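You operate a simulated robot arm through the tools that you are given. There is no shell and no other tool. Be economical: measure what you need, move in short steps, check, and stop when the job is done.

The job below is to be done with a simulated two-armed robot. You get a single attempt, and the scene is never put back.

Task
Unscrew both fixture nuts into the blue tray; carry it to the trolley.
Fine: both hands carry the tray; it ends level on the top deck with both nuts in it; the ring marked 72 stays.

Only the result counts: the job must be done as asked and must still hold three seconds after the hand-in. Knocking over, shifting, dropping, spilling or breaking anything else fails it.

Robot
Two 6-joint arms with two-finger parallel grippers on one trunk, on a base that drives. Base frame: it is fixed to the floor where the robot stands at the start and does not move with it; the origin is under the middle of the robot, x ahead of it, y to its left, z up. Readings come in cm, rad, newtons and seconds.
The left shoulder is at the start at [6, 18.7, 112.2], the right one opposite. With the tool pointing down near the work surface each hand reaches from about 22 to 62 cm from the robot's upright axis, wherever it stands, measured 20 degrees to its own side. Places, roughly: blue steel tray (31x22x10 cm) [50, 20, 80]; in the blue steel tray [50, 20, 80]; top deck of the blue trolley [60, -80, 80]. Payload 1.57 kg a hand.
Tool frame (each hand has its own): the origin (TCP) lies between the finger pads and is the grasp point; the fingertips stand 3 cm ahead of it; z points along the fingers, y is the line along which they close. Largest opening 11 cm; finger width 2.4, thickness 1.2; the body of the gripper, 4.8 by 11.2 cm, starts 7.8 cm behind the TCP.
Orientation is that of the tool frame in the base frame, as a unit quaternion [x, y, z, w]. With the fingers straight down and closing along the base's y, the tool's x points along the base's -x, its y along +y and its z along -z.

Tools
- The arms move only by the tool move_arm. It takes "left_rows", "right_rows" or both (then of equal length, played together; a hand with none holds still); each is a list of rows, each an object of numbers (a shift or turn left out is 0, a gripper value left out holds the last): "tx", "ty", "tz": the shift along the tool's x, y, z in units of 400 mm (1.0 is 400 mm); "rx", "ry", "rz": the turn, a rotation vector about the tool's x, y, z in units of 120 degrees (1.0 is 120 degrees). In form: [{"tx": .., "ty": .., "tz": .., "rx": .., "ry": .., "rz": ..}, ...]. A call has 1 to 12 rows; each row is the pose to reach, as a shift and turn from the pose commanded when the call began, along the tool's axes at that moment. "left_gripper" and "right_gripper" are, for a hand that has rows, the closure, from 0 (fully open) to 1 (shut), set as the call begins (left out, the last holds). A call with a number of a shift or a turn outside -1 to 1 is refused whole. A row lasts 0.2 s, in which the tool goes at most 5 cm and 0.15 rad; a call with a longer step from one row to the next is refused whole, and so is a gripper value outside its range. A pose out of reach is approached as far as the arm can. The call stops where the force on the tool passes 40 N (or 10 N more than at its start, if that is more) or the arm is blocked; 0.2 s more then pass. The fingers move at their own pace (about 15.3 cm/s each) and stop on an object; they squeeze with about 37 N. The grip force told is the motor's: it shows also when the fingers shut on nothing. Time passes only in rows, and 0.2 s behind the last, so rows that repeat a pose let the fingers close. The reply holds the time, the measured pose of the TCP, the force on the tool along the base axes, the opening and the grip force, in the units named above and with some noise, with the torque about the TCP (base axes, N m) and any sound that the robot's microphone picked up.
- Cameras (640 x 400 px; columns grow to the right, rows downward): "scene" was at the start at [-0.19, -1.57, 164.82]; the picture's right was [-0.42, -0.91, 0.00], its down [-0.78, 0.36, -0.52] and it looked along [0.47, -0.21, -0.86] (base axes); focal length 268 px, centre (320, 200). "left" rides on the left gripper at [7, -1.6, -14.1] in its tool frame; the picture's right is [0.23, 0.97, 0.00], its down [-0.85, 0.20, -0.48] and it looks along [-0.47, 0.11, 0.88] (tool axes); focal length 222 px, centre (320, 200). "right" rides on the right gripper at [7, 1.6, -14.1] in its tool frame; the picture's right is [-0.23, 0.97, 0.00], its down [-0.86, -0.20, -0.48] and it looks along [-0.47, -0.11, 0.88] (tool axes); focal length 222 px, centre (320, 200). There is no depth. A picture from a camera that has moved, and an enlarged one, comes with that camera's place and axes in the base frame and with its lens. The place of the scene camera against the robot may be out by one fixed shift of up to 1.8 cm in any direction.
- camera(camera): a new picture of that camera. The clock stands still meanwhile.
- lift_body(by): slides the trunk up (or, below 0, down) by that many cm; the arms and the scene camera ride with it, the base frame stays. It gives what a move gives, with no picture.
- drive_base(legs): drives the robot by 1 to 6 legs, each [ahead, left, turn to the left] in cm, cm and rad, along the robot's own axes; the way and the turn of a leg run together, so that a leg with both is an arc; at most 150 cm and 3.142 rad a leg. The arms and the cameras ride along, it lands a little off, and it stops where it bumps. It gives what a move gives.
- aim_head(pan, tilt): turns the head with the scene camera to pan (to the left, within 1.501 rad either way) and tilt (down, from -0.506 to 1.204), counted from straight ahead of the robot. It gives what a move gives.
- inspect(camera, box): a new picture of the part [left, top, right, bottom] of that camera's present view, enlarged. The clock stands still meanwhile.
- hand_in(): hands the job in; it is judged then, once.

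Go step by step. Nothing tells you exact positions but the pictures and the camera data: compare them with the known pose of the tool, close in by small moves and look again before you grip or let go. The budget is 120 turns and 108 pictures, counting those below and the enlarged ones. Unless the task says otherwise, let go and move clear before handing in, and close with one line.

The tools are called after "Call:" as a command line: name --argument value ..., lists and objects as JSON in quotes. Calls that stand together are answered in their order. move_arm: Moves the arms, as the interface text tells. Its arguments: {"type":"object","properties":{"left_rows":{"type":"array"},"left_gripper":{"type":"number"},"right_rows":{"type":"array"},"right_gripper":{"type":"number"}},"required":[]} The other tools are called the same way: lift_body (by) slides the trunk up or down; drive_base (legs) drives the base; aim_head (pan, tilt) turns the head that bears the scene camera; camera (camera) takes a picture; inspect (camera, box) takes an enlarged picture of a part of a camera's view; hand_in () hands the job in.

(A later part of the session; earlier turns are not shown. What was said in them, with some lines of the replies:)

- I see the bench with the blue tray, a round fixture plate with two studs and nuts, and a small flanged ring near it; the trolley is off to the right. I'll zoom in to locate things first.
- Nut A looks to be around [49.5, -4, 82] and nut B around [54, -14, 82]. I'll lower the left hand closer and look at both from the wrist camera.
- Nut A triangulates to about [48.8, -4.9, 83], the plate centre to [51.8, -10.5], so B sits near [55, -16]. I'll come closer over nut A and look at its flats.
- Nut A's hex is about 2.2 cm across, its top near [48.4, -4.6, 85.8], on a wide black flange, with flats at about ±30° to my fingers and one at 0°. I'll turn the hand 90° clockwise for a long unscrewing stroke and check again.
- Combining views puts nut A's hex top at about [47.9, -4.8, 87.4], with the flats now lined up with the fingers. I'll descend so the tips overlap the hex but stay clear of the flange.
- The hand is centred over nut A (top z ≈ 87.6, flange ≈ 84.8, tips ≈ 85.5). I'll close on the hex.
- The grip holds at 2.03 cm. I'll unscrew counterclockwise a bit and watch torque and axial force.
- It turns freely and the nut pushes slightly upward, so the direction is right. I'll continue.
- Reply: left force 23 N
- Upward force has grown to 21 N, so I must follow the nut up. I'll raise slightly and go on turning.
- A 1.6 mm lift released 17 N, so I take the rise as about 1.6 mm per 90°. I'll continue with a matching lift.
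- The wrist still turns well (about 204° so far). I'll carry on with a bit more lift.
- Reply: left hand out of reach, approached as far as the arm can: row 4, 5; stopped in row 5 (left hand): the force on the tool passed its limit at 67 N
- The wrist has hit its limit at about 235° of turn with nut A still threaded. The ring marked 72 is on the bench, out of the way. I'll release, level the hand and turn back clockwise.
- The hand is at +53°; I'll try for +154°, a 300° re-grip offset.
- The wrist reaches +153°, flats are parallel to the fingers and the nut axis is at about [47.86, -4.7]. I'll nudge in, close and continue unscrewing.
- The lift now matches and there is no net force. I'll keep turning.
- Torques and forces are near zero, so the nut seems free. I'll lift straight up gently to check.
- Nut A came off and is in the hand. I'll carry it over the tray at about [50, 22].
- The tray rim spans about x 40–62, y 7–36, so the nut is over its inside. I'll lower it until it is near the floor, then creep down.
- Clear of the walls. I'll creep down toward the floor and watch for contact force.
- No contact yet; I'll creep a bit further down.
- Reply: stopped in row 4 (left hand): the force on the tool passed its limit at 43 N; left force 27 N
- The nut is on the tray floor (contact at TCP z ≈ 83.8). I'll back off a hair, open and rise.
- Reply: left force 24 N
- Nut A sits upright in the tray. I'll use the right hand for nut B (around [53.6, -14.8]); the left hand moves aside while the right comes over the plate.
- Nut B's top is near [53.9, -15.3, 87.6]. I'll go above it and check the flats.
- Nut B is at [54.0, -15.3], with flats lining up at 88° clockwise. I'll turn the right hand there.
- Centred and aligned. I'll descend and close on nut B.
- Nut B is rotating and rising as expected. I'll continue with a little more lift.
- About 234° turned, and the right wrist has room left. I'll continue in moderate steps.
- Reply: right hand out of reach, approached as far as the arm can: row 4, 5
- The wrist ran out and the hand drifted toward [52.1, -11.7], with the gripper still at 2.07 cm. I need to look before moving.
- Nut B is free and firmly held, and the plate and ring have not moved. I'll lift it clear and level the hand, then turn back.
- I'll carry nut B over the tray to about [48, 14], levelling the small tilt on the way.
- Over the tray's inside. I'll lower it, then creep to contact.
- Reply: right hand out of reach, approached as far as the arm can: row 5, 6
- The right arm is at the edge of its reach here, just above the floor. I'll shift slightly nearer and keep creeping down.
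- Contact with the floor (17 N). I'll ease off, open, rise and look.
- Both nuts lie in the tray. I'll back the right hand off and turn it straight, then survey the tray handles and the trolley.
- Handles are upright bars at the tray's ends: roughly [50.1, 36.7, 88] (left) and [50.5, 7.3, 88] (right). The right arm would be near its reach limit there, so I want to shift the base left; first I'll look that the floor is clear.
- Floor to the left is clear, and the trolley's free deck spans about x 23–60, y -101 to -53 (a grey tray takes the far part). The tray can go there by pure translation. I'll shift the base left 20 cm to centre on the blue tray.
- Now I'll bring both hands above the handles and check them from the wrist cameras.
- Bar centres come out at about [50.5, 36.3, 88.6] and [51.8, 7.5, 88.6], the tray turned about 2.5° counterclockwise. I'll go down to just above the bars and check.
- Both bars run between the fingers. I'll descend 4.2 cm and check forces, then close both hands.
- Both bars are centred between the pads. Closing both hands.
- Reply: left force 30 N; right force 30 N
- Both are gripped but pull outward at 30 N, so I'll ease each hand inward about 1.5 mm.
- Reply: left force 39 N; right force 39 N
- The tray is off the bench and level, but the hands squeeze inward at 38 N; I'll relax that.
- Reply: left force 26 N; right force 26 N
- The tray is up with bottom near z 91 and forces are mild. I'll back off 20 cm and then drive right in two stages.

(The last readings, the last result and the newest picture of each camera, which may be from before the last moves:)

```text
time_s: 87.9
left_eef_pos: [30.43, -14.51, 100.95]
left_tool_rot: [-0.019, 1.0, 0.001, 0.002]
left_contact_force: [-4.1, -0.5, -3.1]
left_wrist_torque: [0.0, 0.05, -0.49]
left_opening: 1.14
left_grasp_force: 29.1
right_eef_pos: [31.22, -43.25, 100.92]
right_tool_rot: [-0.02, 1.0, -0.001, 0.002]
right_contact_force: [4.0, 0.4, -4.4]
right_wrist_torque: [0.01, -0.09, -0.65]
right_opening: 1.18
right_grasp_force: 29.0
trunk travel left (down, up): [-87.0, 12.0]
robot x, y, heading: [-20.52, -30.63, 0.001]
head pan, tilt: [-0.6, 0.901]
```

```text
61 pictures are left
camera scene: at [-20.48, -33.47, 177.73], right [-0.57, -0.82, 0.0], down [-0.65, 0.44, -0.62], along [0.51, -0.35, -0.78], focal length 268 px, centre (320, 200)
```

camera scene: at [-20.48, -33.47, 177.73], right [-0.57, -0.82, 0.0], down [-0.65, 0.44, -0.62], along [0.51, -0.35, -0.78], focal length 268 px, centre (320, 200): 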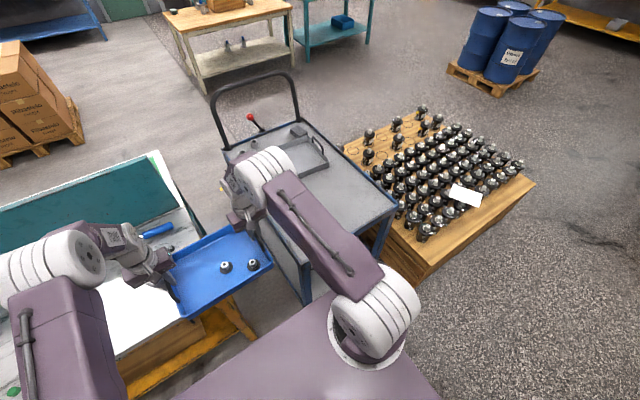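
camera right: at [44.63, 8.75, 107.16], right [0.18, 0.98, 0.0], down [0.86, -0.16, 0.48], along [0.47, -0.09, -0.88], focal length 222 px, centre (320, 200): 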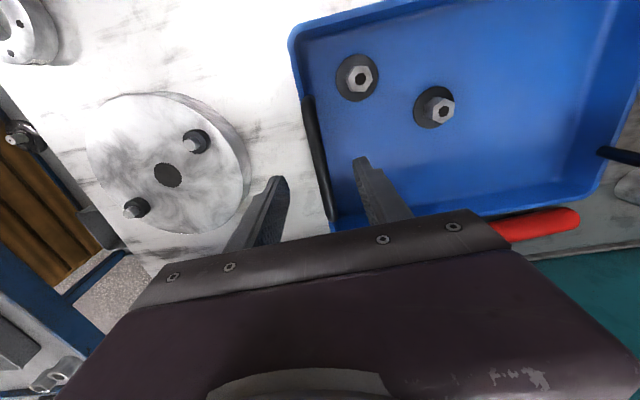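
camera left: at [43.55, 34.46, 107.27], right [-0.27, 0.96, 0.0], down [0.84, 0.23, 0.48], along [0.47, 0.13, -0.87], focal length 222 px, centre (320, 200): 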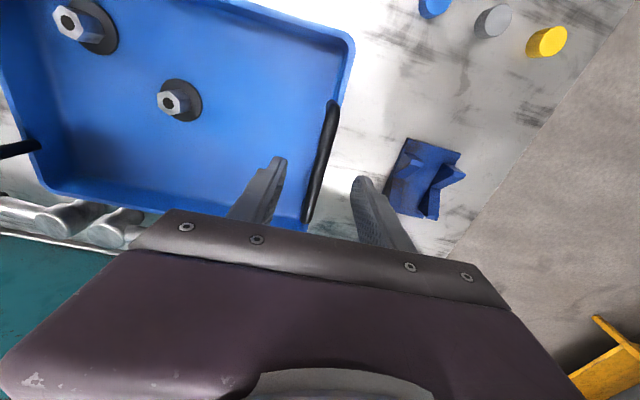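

All steady with the nuts in place. Driving right another 48 cm to stand before the trolley's end.

Call:
drive_base --legs '[[0, -48, 0]]'

Call:
aim_head --pan 0 --tilt 0.95

Call:
camera --camera "scene"

Call:
camera --camera "left"

Call:
camera --camera "right"

```text
time_s: 90.8
left_eef_pos: [30.43, -61.73, 100.87]
left_tool_rot: [-0.024, 1.0, 0.002, 0.002]
left_contact_force: [-4.8, 0.5, -3.1]
left_wrist_torque: [-0.01, -0.15, -0.54]
left_opening: 1.18
left_grasp_force: 29.2
right_eef_pos: [31.29, -90.61, 100.93]
right_tool_rot: [-0.026, 1.0, 0.0, 0.001]
right_contact_force: [4.9, -0.7, -3.6]
right_wrist_torque: [0.02, 0.08, -0.67]
right_opening: 1.15
right_grasp_force: 28.6
trunk travel left (down, up): [-87.0, 12.0]
robot x, y, heading: [-20.38, -78.36, 0.009]
head pan, tilt: [-0.6, 0.901]
```

```text
time_s: 91.8
left_eef_pos: [30.38, -61.91, 100.87]
left_tool_rot: [-0.024, 1.0, 0.001, 0.002]
left_contact_force: [-3.7, -0.3, -2.5]
left_wrist_torque: [-0.01, 0.0, -0.48]
left_opening: 1.16
left_grasp_force: 29.1
right_eef_pos: [31.5, -90.71, 100.83]
right_tool_rot: [-0.025, 1.0, 0.0, 0.001]
right_contact_force: [3.6, 1.2, -4.4]
right_wrist_torque: [-0.02, -0.06, -0.64]
right_opening: 1.19
right_grasp_force: 29.1
trunk travel left (down, up): [-87.0, 12.0]
robot x, y, heading: [-20.22, -78.33, 0.008]
head pan, tilt: [0.0, 0.949]
```

```text
60 pictures are left
camera scene: at [-19.34, -77.12, 177.37], right [0.01, -1.0, 0.0], down [-0.81, 0.0, -0.58], along [0.58, 0.0, -0.81], focal length 268 px, centre (320, 200)
```

scene: 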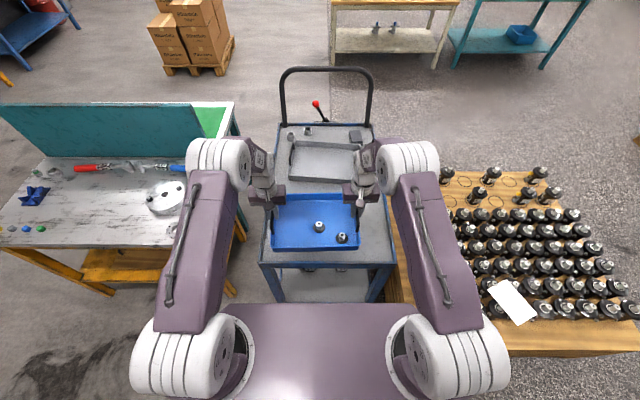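

```text
59 pictures are left
camera left: at [23.44, -64.01, 115.01], right [-0.27, 0.96, 0.0], down [0.84, 0.24, 0.48], along [0.46, 0.13, -0.88], focal length 222 px, centre (320, 200)
```

left: 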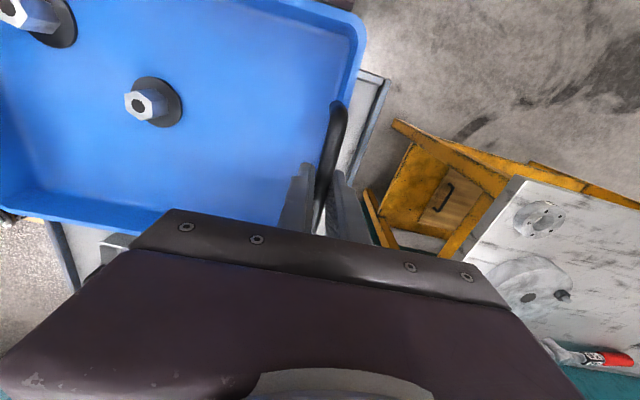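

```text
58 pictures are left
camera right: at [24.38, -89.48, 115.02], right [0.18, 0.98, 0.0], down [0.86, -0.16, 0.48], along [0.47, -0.09, -0.88], focal length 222 px, centre (320, 200)
```

right: 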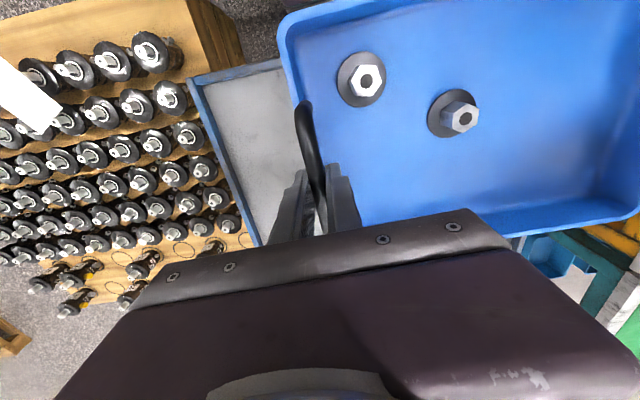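

The tray is centred at about [31, -76]; the deck spans y -105 to -54 with its near edge at x ≈ 21 and the grey tray starting at x ≈ 60. I'll go 9.5 cm forward and 3 cm right, then look before lowering.

Call:
drive_base --legs '[[9.5, -3, -0.006]]'

Call:
camera --camera "scene"

Call:
inspect --camera "scene" --box '[240, 120, 420, 290]'

```text
time_s: 92.9
left_eef_pos: [39.84, -65.23, 100.87]
left_tool_rot: [-0.019, 1.0, 0.001, 0.003]
left_contact_force: [-4.9, -0.9, -3.7]
left_wrist_torque: [0.01, 0.32, -0.52]
left_opening: 1.16
left_grasp_force: 29.1
right_eef_pos: [40.55, -93.96, 100.9]
right_tool_rot: [-0.022, 1.0, -0.001, 0.001]
right_contact_force: [4.8, 0.8, -3.2]
right_wrist_torque: [0.02, -0.36, -0.72]
right_opening: 1.16
right_grasp_force: 29.1
trunk travel left (down, up): [-87.0, 12.0]
robot x, y, heading: [-10.82, -81.23, -0.001]
head pan, tilt: [0.0, 0.949]
```

```text
57 pictures are left
camera scene: at [-10.28, -79.9, 177.38], right [0.0, -1.0, 0.0], down [-0.81, 0.0, -0.58], along [0.58, 0.0, -0.81], focal length 268 px, centre (320, 200)
```

scene: 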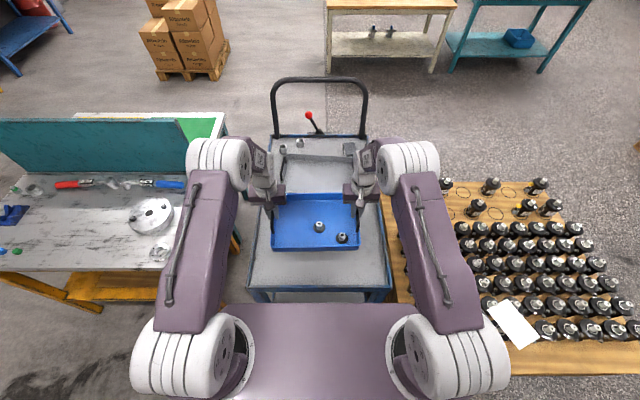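

```text
2.35 times, centred on (330, 205) of scene
camera zoom: at [-10.28, -79.9, 177.38], right [0.0, -1.0, 0.0], down [-0.81, 0.0, -0.58], along [0.58, 0.0, -0.81], focal length 630 px, centre (296, 188)
```

zoom: 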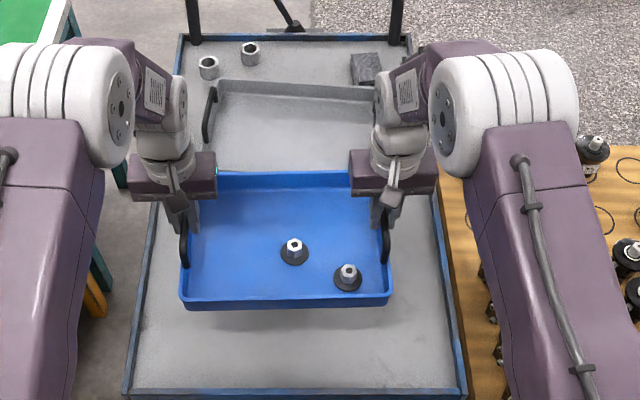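

The tray is over the free part of the deck with good margins. Lowering the trunk 8 cm, then creeping.

Call:
lift_body --by -8

Call:
inspect --camera "scene" --box '[240, 120, 420, 290]'

Call:
camera --camera "right"

```text
time_s: 94.1
left_eef_pos: [39.96, -65.23, 92.92]
left_tool_rot: [-0.019, 1.0, 0.001, 0.002]
left_contact_force: [-3.8, -0.8, -4.0]
left_wrist_torque: [0.02, 0.11, -0.43]
left_opening: 1.17
left_grasp_force: 29.4
right_eef_pos: [40.78, -93.97, 92.84]
right_tool_rot: [-0.021, 1.0, 0.001, 0.001]
right_contact_force: [3.6, -0.4, -3.1]
right_wrist_torque: [0.04, -0.16, -0.6]
right_opening: 1.17
right_grasp_force: 28.8
trunk travel left (down, up): [-79.0, 20.0]
robot x, y, heading: [-10.85, -81.43, 0.002]
head pan, tilt: [0.0, 0.949]
```

```text
2.35 times, centred on (330, 205) of scene
camera zoom: at [-9.92, -80.01, 169.37], right [0.0, -1.0, 0.0], down [-0.81, 0.0, -0.58], along [0.58, 0.0, -0.81], focal length 630 px, centre (296, 188)
```

zoom: 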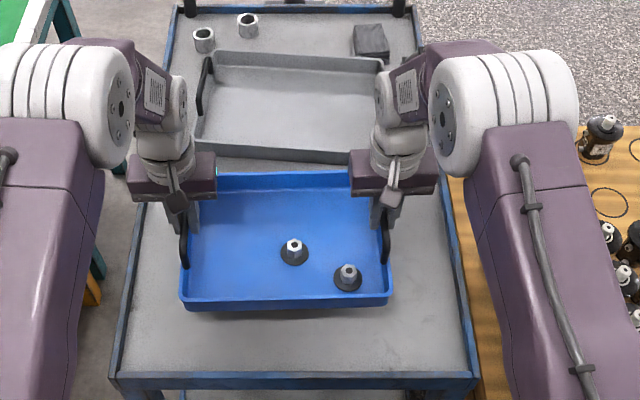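

```text
54 pictures are left
camera right: at [33.74, -92.69, 107.05], right [0.19, 0.98, 0.0], down [0.86, -0.16, 0.48], along [0.47, -0.09, -0.88], focal length 222 px, centre (320, 200)
```

right: 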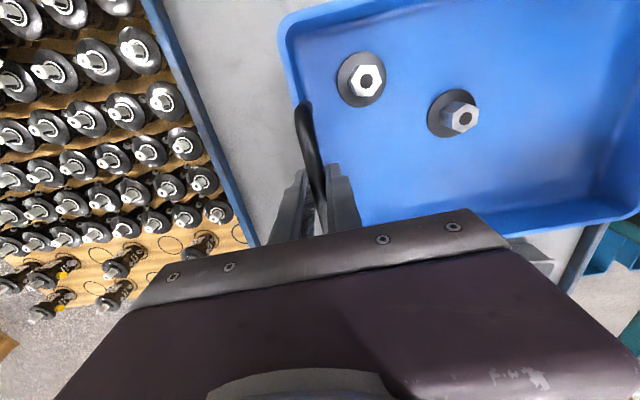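

Clear gap to the grey tray and deck edges. Lowering on in small steps.

Call:
lift_body --by -2

Call:
lift_body --by -0.7

```text
time_s: 94.8
left_eef_pos: [39.85, -65.23, 90.89]
left_tool_rot: [-0.019, 1.0, 0.001, 0.002]
left_contact_force: [-3.3, 0.3, -2.4]
left_wrist_torque: [0.0, 0.36, -0.49]
left_opening: 1.16
left_grasp_force: 29.4
right_eef_pos: [40.78, -94.02, 90.87]
right_tool_rot: [-0.022, 1.0, 0.0, 0.0]
right_contact_force: [3.1, 0.7, -3.8]
right_wrist_torque: [0.01, -0.37, -0.62]
right_opening: 1.12
right_grasp_force: 28.6
trunk travel left (down, up): [-77.0, 22.0]
robot x, y, heading: [-11.1, -81.51, 0.002]
head pan, tilt: [0.0, 0.949]
```

```text
time_s: 95.3
left_eef_pos: [40.06, -65.2, 90.01]
left_tool_rot: [-0.019, 1.0, 0.001, 0.002]
left_contact_force: [-4.0, -0.8, -3.4]
left_wrist_torque: [0.0, 0.29, -0.51]
left_opening: 1.15
left_grasp_force: 29.1
right_eef_pos: [40.81, -93.92, 90.15]
right_tool_rot: [-0.022, 1.0, 0.0, 0.001]
right_contact_force: [4.1, 0.8, -3.0]
right_wrist_torque: [0.0, -0.3, -0.62]
right_opening: 1.17
right_grasp_force: 29.0
trunk travel left (down, up): [-76.3, 22.7]
robot x, y, heading: [-10.78, -81.09, -0.001]
head pan, tilt: [0.0, 0.949]
```

Call:
lift_body --by -0.6

Call:
lift_body --by -0.5

```text
time_s: 95.9
left_eef_pos: [40.13, -65.19, 89.57]
left_tool_rot: [-0.019, 1.0, 0.001, 0.003]
left_contact_force: [-3.4, -0.2, -3.4]
left_wrist_torque: [-0.04, 0.09, -0.49]
left_opening: 1.15
left_grasp_force: 28.8
right_eef_pos: [40.83, -93.87, 89.51]
right_tool_rot: [-0.022, 1.0, 0.0, 0.001]
right_contact_force: [4.3, 0.8, -3.4]
right_wrist_torque: [-0.03, -0.14, -0.68]
right_opening: 1.18
right_grasp_force: 28.6
trunk travel left (down, up): [-75.7, 23.3]
robot x, y, heading: [-11.17, -81.04, 0.0]
head pan, tilt: [0.0, 0.949]
```

```text
time_s: 96.4
left_eef_pos: [40.03, -65.21, 89.06]
left_tool_rot: [-0.019, 1.0, 0.001, 0.002]
left_contact_force: [-3.5, -0.5, -3.0]
left_wrist_torque: [0.01, 0.0, -0.51]
left_opening: 1.18
left_grasp_force: 29.3
right_eef_pos: [40.87, -94.07, 89.11]
right_tool_rot: [-0.022, 1.0, 0.001, 0.001]
right_contact_force: [4.5, 0.4, -3.6]
right_wrist_torque: [0.0, -0.02, -0.66]
right_opening: 1.18
right_grasp_force: 29.1
trunk travel left (down, up): [-75.2, 23.8]
robot x, y, heading: [-10.95, -81.36, 0.0]
head pan, tilt: [0.0, 0.949]
```

Still carrying the weight at TCP 89.1; continuing down in small steps.

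Call:
lift_body --by -0.4

Call:
lift_body --by -0.3

```text
time_s: 97.0
left_eef_pos: [39.99, -65.24, 88.6]
left_tool_rot: [-0.019, 1.0, 0.001, 0.002]
left_contact_force: [-2.9, 0.3, -3.5]
left_wrist_torque: [0.02, -0.04, -0.49]
left_opening: 1.15
left_grasp_force: 29.4
right_eef_pos: [40.84, -93.99, 88.59]
right_tool_rot: [-0.021, 1.0, 0.001, 0.001]
right_contact_force: [3.1, 0.3, -3.6]
right_wrist_torque: [0.02, 0.03, -0.62]
right_opening: 1.16
right_grasp_force: 28.8
trunk travel left (down, up): [-74.8, 24.2]
robot x, y, heading: [-10.81, -81.41, -0.001]
head pan, tilt: [0.0, 0.949]
```

```text
time_s: 97.5
left_eef_pos: [39.99, -65.18, 88.34]
left_tool_rot: [-0.019, 1.0, 0.002, 0.002]
left_contact_force: [-4.1, -1.3, -3.1]
left_wrist_torque: [0.01, -0.07, -0.47]
left_opening: 1.14
left_grasp_force: 28.8
right_eef_pos: [40.92, -93.89, 88.29]
right_tool_rot: [-0.022, 1.0, -0.001, 0.001]
right_contact_force: [3.4, 0.5, -3.4]
right_wrist_torque: [0.0, 0.06, -0.58]
right_opening: 1.17
right_grasp_force: 29.0
trunk travel left (down, up): [-74.5, 24.5]
robot x, y, heading: [-10.87, -81.29, -0.0]
head pan, tilt: [0.0, 0.949]
```

Call:
lift_body --by -0.5

Call:
inspect --camera "scene" --box '[260, 170, 400, 290]'

```text
time_s: 98.0
left_eef_pos: [40.18, -65.18, 87.78]
left_tool_rot: [-0.019, 1.0, 0.0, 0.002]
left_contact_force: [-4.5, -1.3, -3.0]
left_wrist_torque: [0.01, -0.07, -0.48]
left_opening: 1.14
left_grasp_force: 29.1
right_eef_pos: [40.87, -93.99, 87.74]
right_tool_rot: [-0.022, 1.0, 0.0, 0.001]
right_contact_force: [3.5, 1.0, -3.3]
right_wrist_torque: [-0.01, 0.02, -0.64]
right_opening: 1.18
right_grasp_force: 29.4
trunk travel left (down, up): [-74.0, 25.0]
robot x, y, heading: [-10.81, -81.14, 0.002]
head pan, tilt: [0.0, 0.949]
```

```text
3.33 times, centred on (330, 230) of scene
camera zoom: at [-9.79, -80.03, 164.37], right [0.0, -1.0, 0.0], down [-0.81, 0.0, -0.58], along [0.58, 0.0, -0.81], focal length 893 px, centre (287, 100)
```

zoom: 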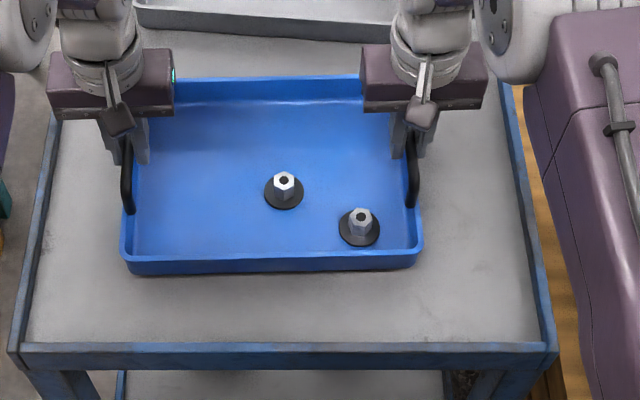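

A thin shadow remains under the tray. A bit further.

Call:
lift_body --by -0.5

Call:
lift_body --by -0.4

```text
time_s: 98.6
left_eef_pos: [40.07, -65.18, 87.46]
left_tool_rot: [-0.018, 1.0, 0.001, 0.001]
left_contact_force: [-2.8, -1.6, -3.7]
left_wrist_torque: [0.0, -0.06, -0.47]
left_opening: 1.14
left_grasp_force: 29.3
right_eef_pos: [40.96, -93.98, 87.36]
right_tool_rot: [-0.022, 1.0, 0.001, 0.001]
right_contact_force: [3.7, 0.7, -3.3]
right_wrist_torque: [0.0, -0.01, -0.65]
right_opening: 1.17
right_grasp_force: 29.4
trunk travel left (down, up): [-73.5, 25.5]
robot x, y, heading: [-10.6, -81.14, -0.007]
head pan, tilt: [0.0, 0.949]
```

```text
time_s: 99.1
left_eef_pos: [40.06, -65.17, 86.89]
left_tool_rot: [-0.02, 1.0, 0.001, 0.003]
left_contact_force: [-3.7, 0.3, 0.8]
left_wrist_torque: [-0.03, 0.39, -0.43]
left_opening: 1.16
left_grasp_force: 29.2
right_eef_pos: [40.84, -93.98, 87.0]
right_tool_rot: [-0.022, 1.0, -0.001, 0.002]
right_contact_force: [2.1, 0.5, 11.0]
right_wrist_torque: [0.01, 0.33, -0.58]
right_opening: 1.16
right_grasp_force: 29.1
trunk travel left (down, up): [-73.1, 25.9]
robot x, y, heading: [-10.85, -81.58, -0.001]
head pan, tilt: [0.0, 0.949]
```

The deck is touched (upward forces now). I'll settle 0.1 cm more and take a look before opening.

Call:
lift_body --by -0.1

Call:
inspect --camera "scene" --box '[260, 170, 400, 290]'

```text
time_s: 99.6
left_eef_pos: [40.04, -65.06, 87.01]
left_tool_rot: [-0.019, 1.0, 0.001, 0.004]
left_contact_force: [0.3, 1.1, 6.7]
left_wrist_torque: [0.01, 0.56, -0.38]
left_opening: 1.11
left_grasp_force: 28.8
right_eef_pos: [40.96, -94.05, 86.99]
right_tool_rot: [-0.022, 1.0, 0.0, 0.003]
right_contact_force: [6.4, -0.1, 17.2]
right_wrist_torque: [-0.02, 0.36, -0.52]
right_opening: 1.15
right_grasp_force: 28.5
trunk travel left (down, up): [-73.0, 26.0]
robot x, y, heading: [-10.71, -81.53, -0.001]
head pan, tilt: [0.0, 0.949]
```

```text
3.33 times, centred on (330, 230) of scene
camera zoom: at [-10.14, -79.99, 163.4], right [0.0, -1.0, 0.0], down [-0.81, 0.0, -0.58], along [0.58, 0.0, -0.81], focal length 893 px, centre (287, 100)
```

zoom: 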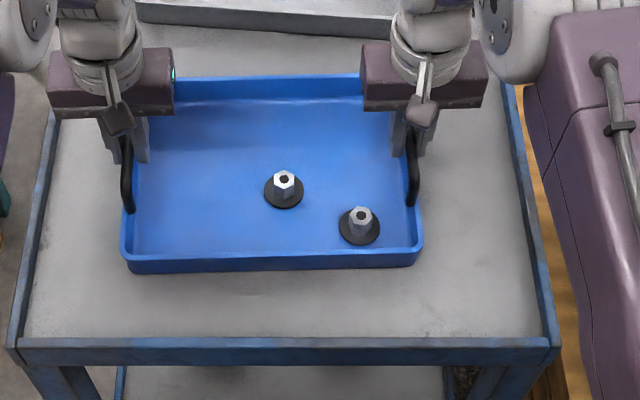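

The tray rests flat on the deck. Opening both hands partway and rising.

Call:
move_arm --left_rows '[{}, {}, {}]' --right_rows '[{}, {}, {}]' --left_gripper 0.6 --right_gripper 0.6

Call:
move_arm --left_rows '[{"tz": -0.05}, {"tz": -0.12}, {"tz": -0.22}, {"tz": -0.32}, {"tz": -0.4}, {"tz": -0.4}]' --right_rows '[{"tz": -0.05}, {"tz": -0.12}, {"tz": -0.22}, {"tz": -0.32}, {"tz": -0.4}, {"tz": -0.4}]'

Call:
camera --camera "scene"

Call:
inspect --camera "right" --box '[260, 20, 640, 260]'

```text
time_s: 100.4
left_eef_pos: [39.93, -65.18, 86.95]
left_tool_rot: [-0.02, 1.0, 0.001, 0.002]
left_contact_force: [-0.4, -0.5, -1.0]
left_wrist_torque: [0.02, -0.02, 0.01]
left_opening: 4.42
left_grasp_force: 0.0
right_eef_pos: [40.8, -93.99, 86.73]
right_tool_rot: [-0.022, 1.0, 0.0, 0.0]
right_contact_force: [0.2, 0.3, -0.3]
right_wrist_torque: [-0.04, 0.0, 0.01]
right_opening: 4.41
right_grasp_force: 0.0
trunk travel left (down, up): [-73.0, 26.0]
robot x, y, heading: [-10.89, -81.05, -0.003]
head pan, tilt: [0.0, 0.949]
```

```text
time_s: 101.8
left_eef_pos: [39.97, -65.34, 102.97]
left_tool_rot: [-0.019, 1.0, 0.0, 0.002]
left_contact_force: [0.8, 0.2, 0.3]
left_wrist_torque: [-0.03, 0.02, 0.02]
left_opening: 4.42
left_grasp_force: 0.0
right_eef_pos: [40.7, -94.12, 102.97]
right_tool_rot: [-0.022, 1.0, 0.001, 0.001]
right_contact_force: [0.1, 0.0, 0.4]
right_wrist_torque: [0.03, 0.0, 0.01]
right_opening: 4.4
right_grasp_force: 0.0
trunk travel left (down, up): [-73.0, 26.0]
robot x, y, heading: [-10.74, -81.19, 0.001]
head pan, tilt: [0.0, 0.949]
```

```text
51 pictures are left
camera scene: at [-9.87, -80.03, 163.37], right [0.0, -1.0, 0.0], down [-0.81, 0.0, -0.58], along [0.58, 0.0, -0.81], focal length 268 px, centre (320, 200)
```

scene: 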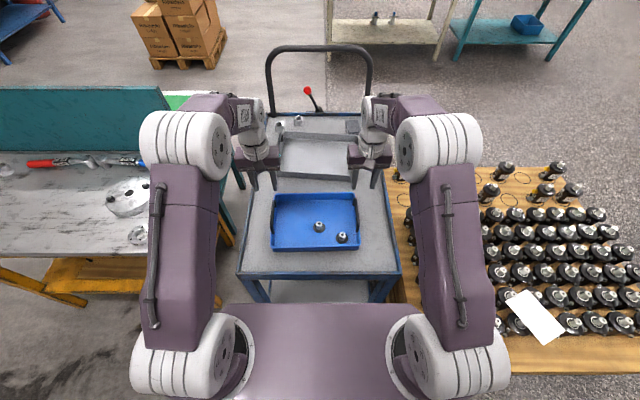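

```text
1.67 times, centred on (450, 140) of right
camera zoom: at [33.62, -92.87, 117.13], right [0.19, 0.98, 0.0], down [0.86, -0.16, 0.48], along [0.47, -0.09, -0.88], focal length 370 px, centre (103, 300)
```

zoom: 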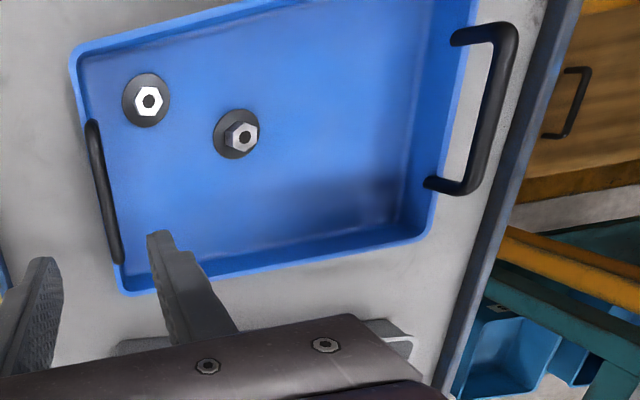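

The tray rests level on the trolley's top deck with both nuts in it, the hands are clear, and the ring marked 72 is still on the bench. I'm handing in.

Call:
hand_in

```text
The job is handed in.
```

The job is handed in. Both nuts are in the blue tray, both hands carried it, and it rests level on the trolley's top deck; the ring marked 72 stayed on the bench.
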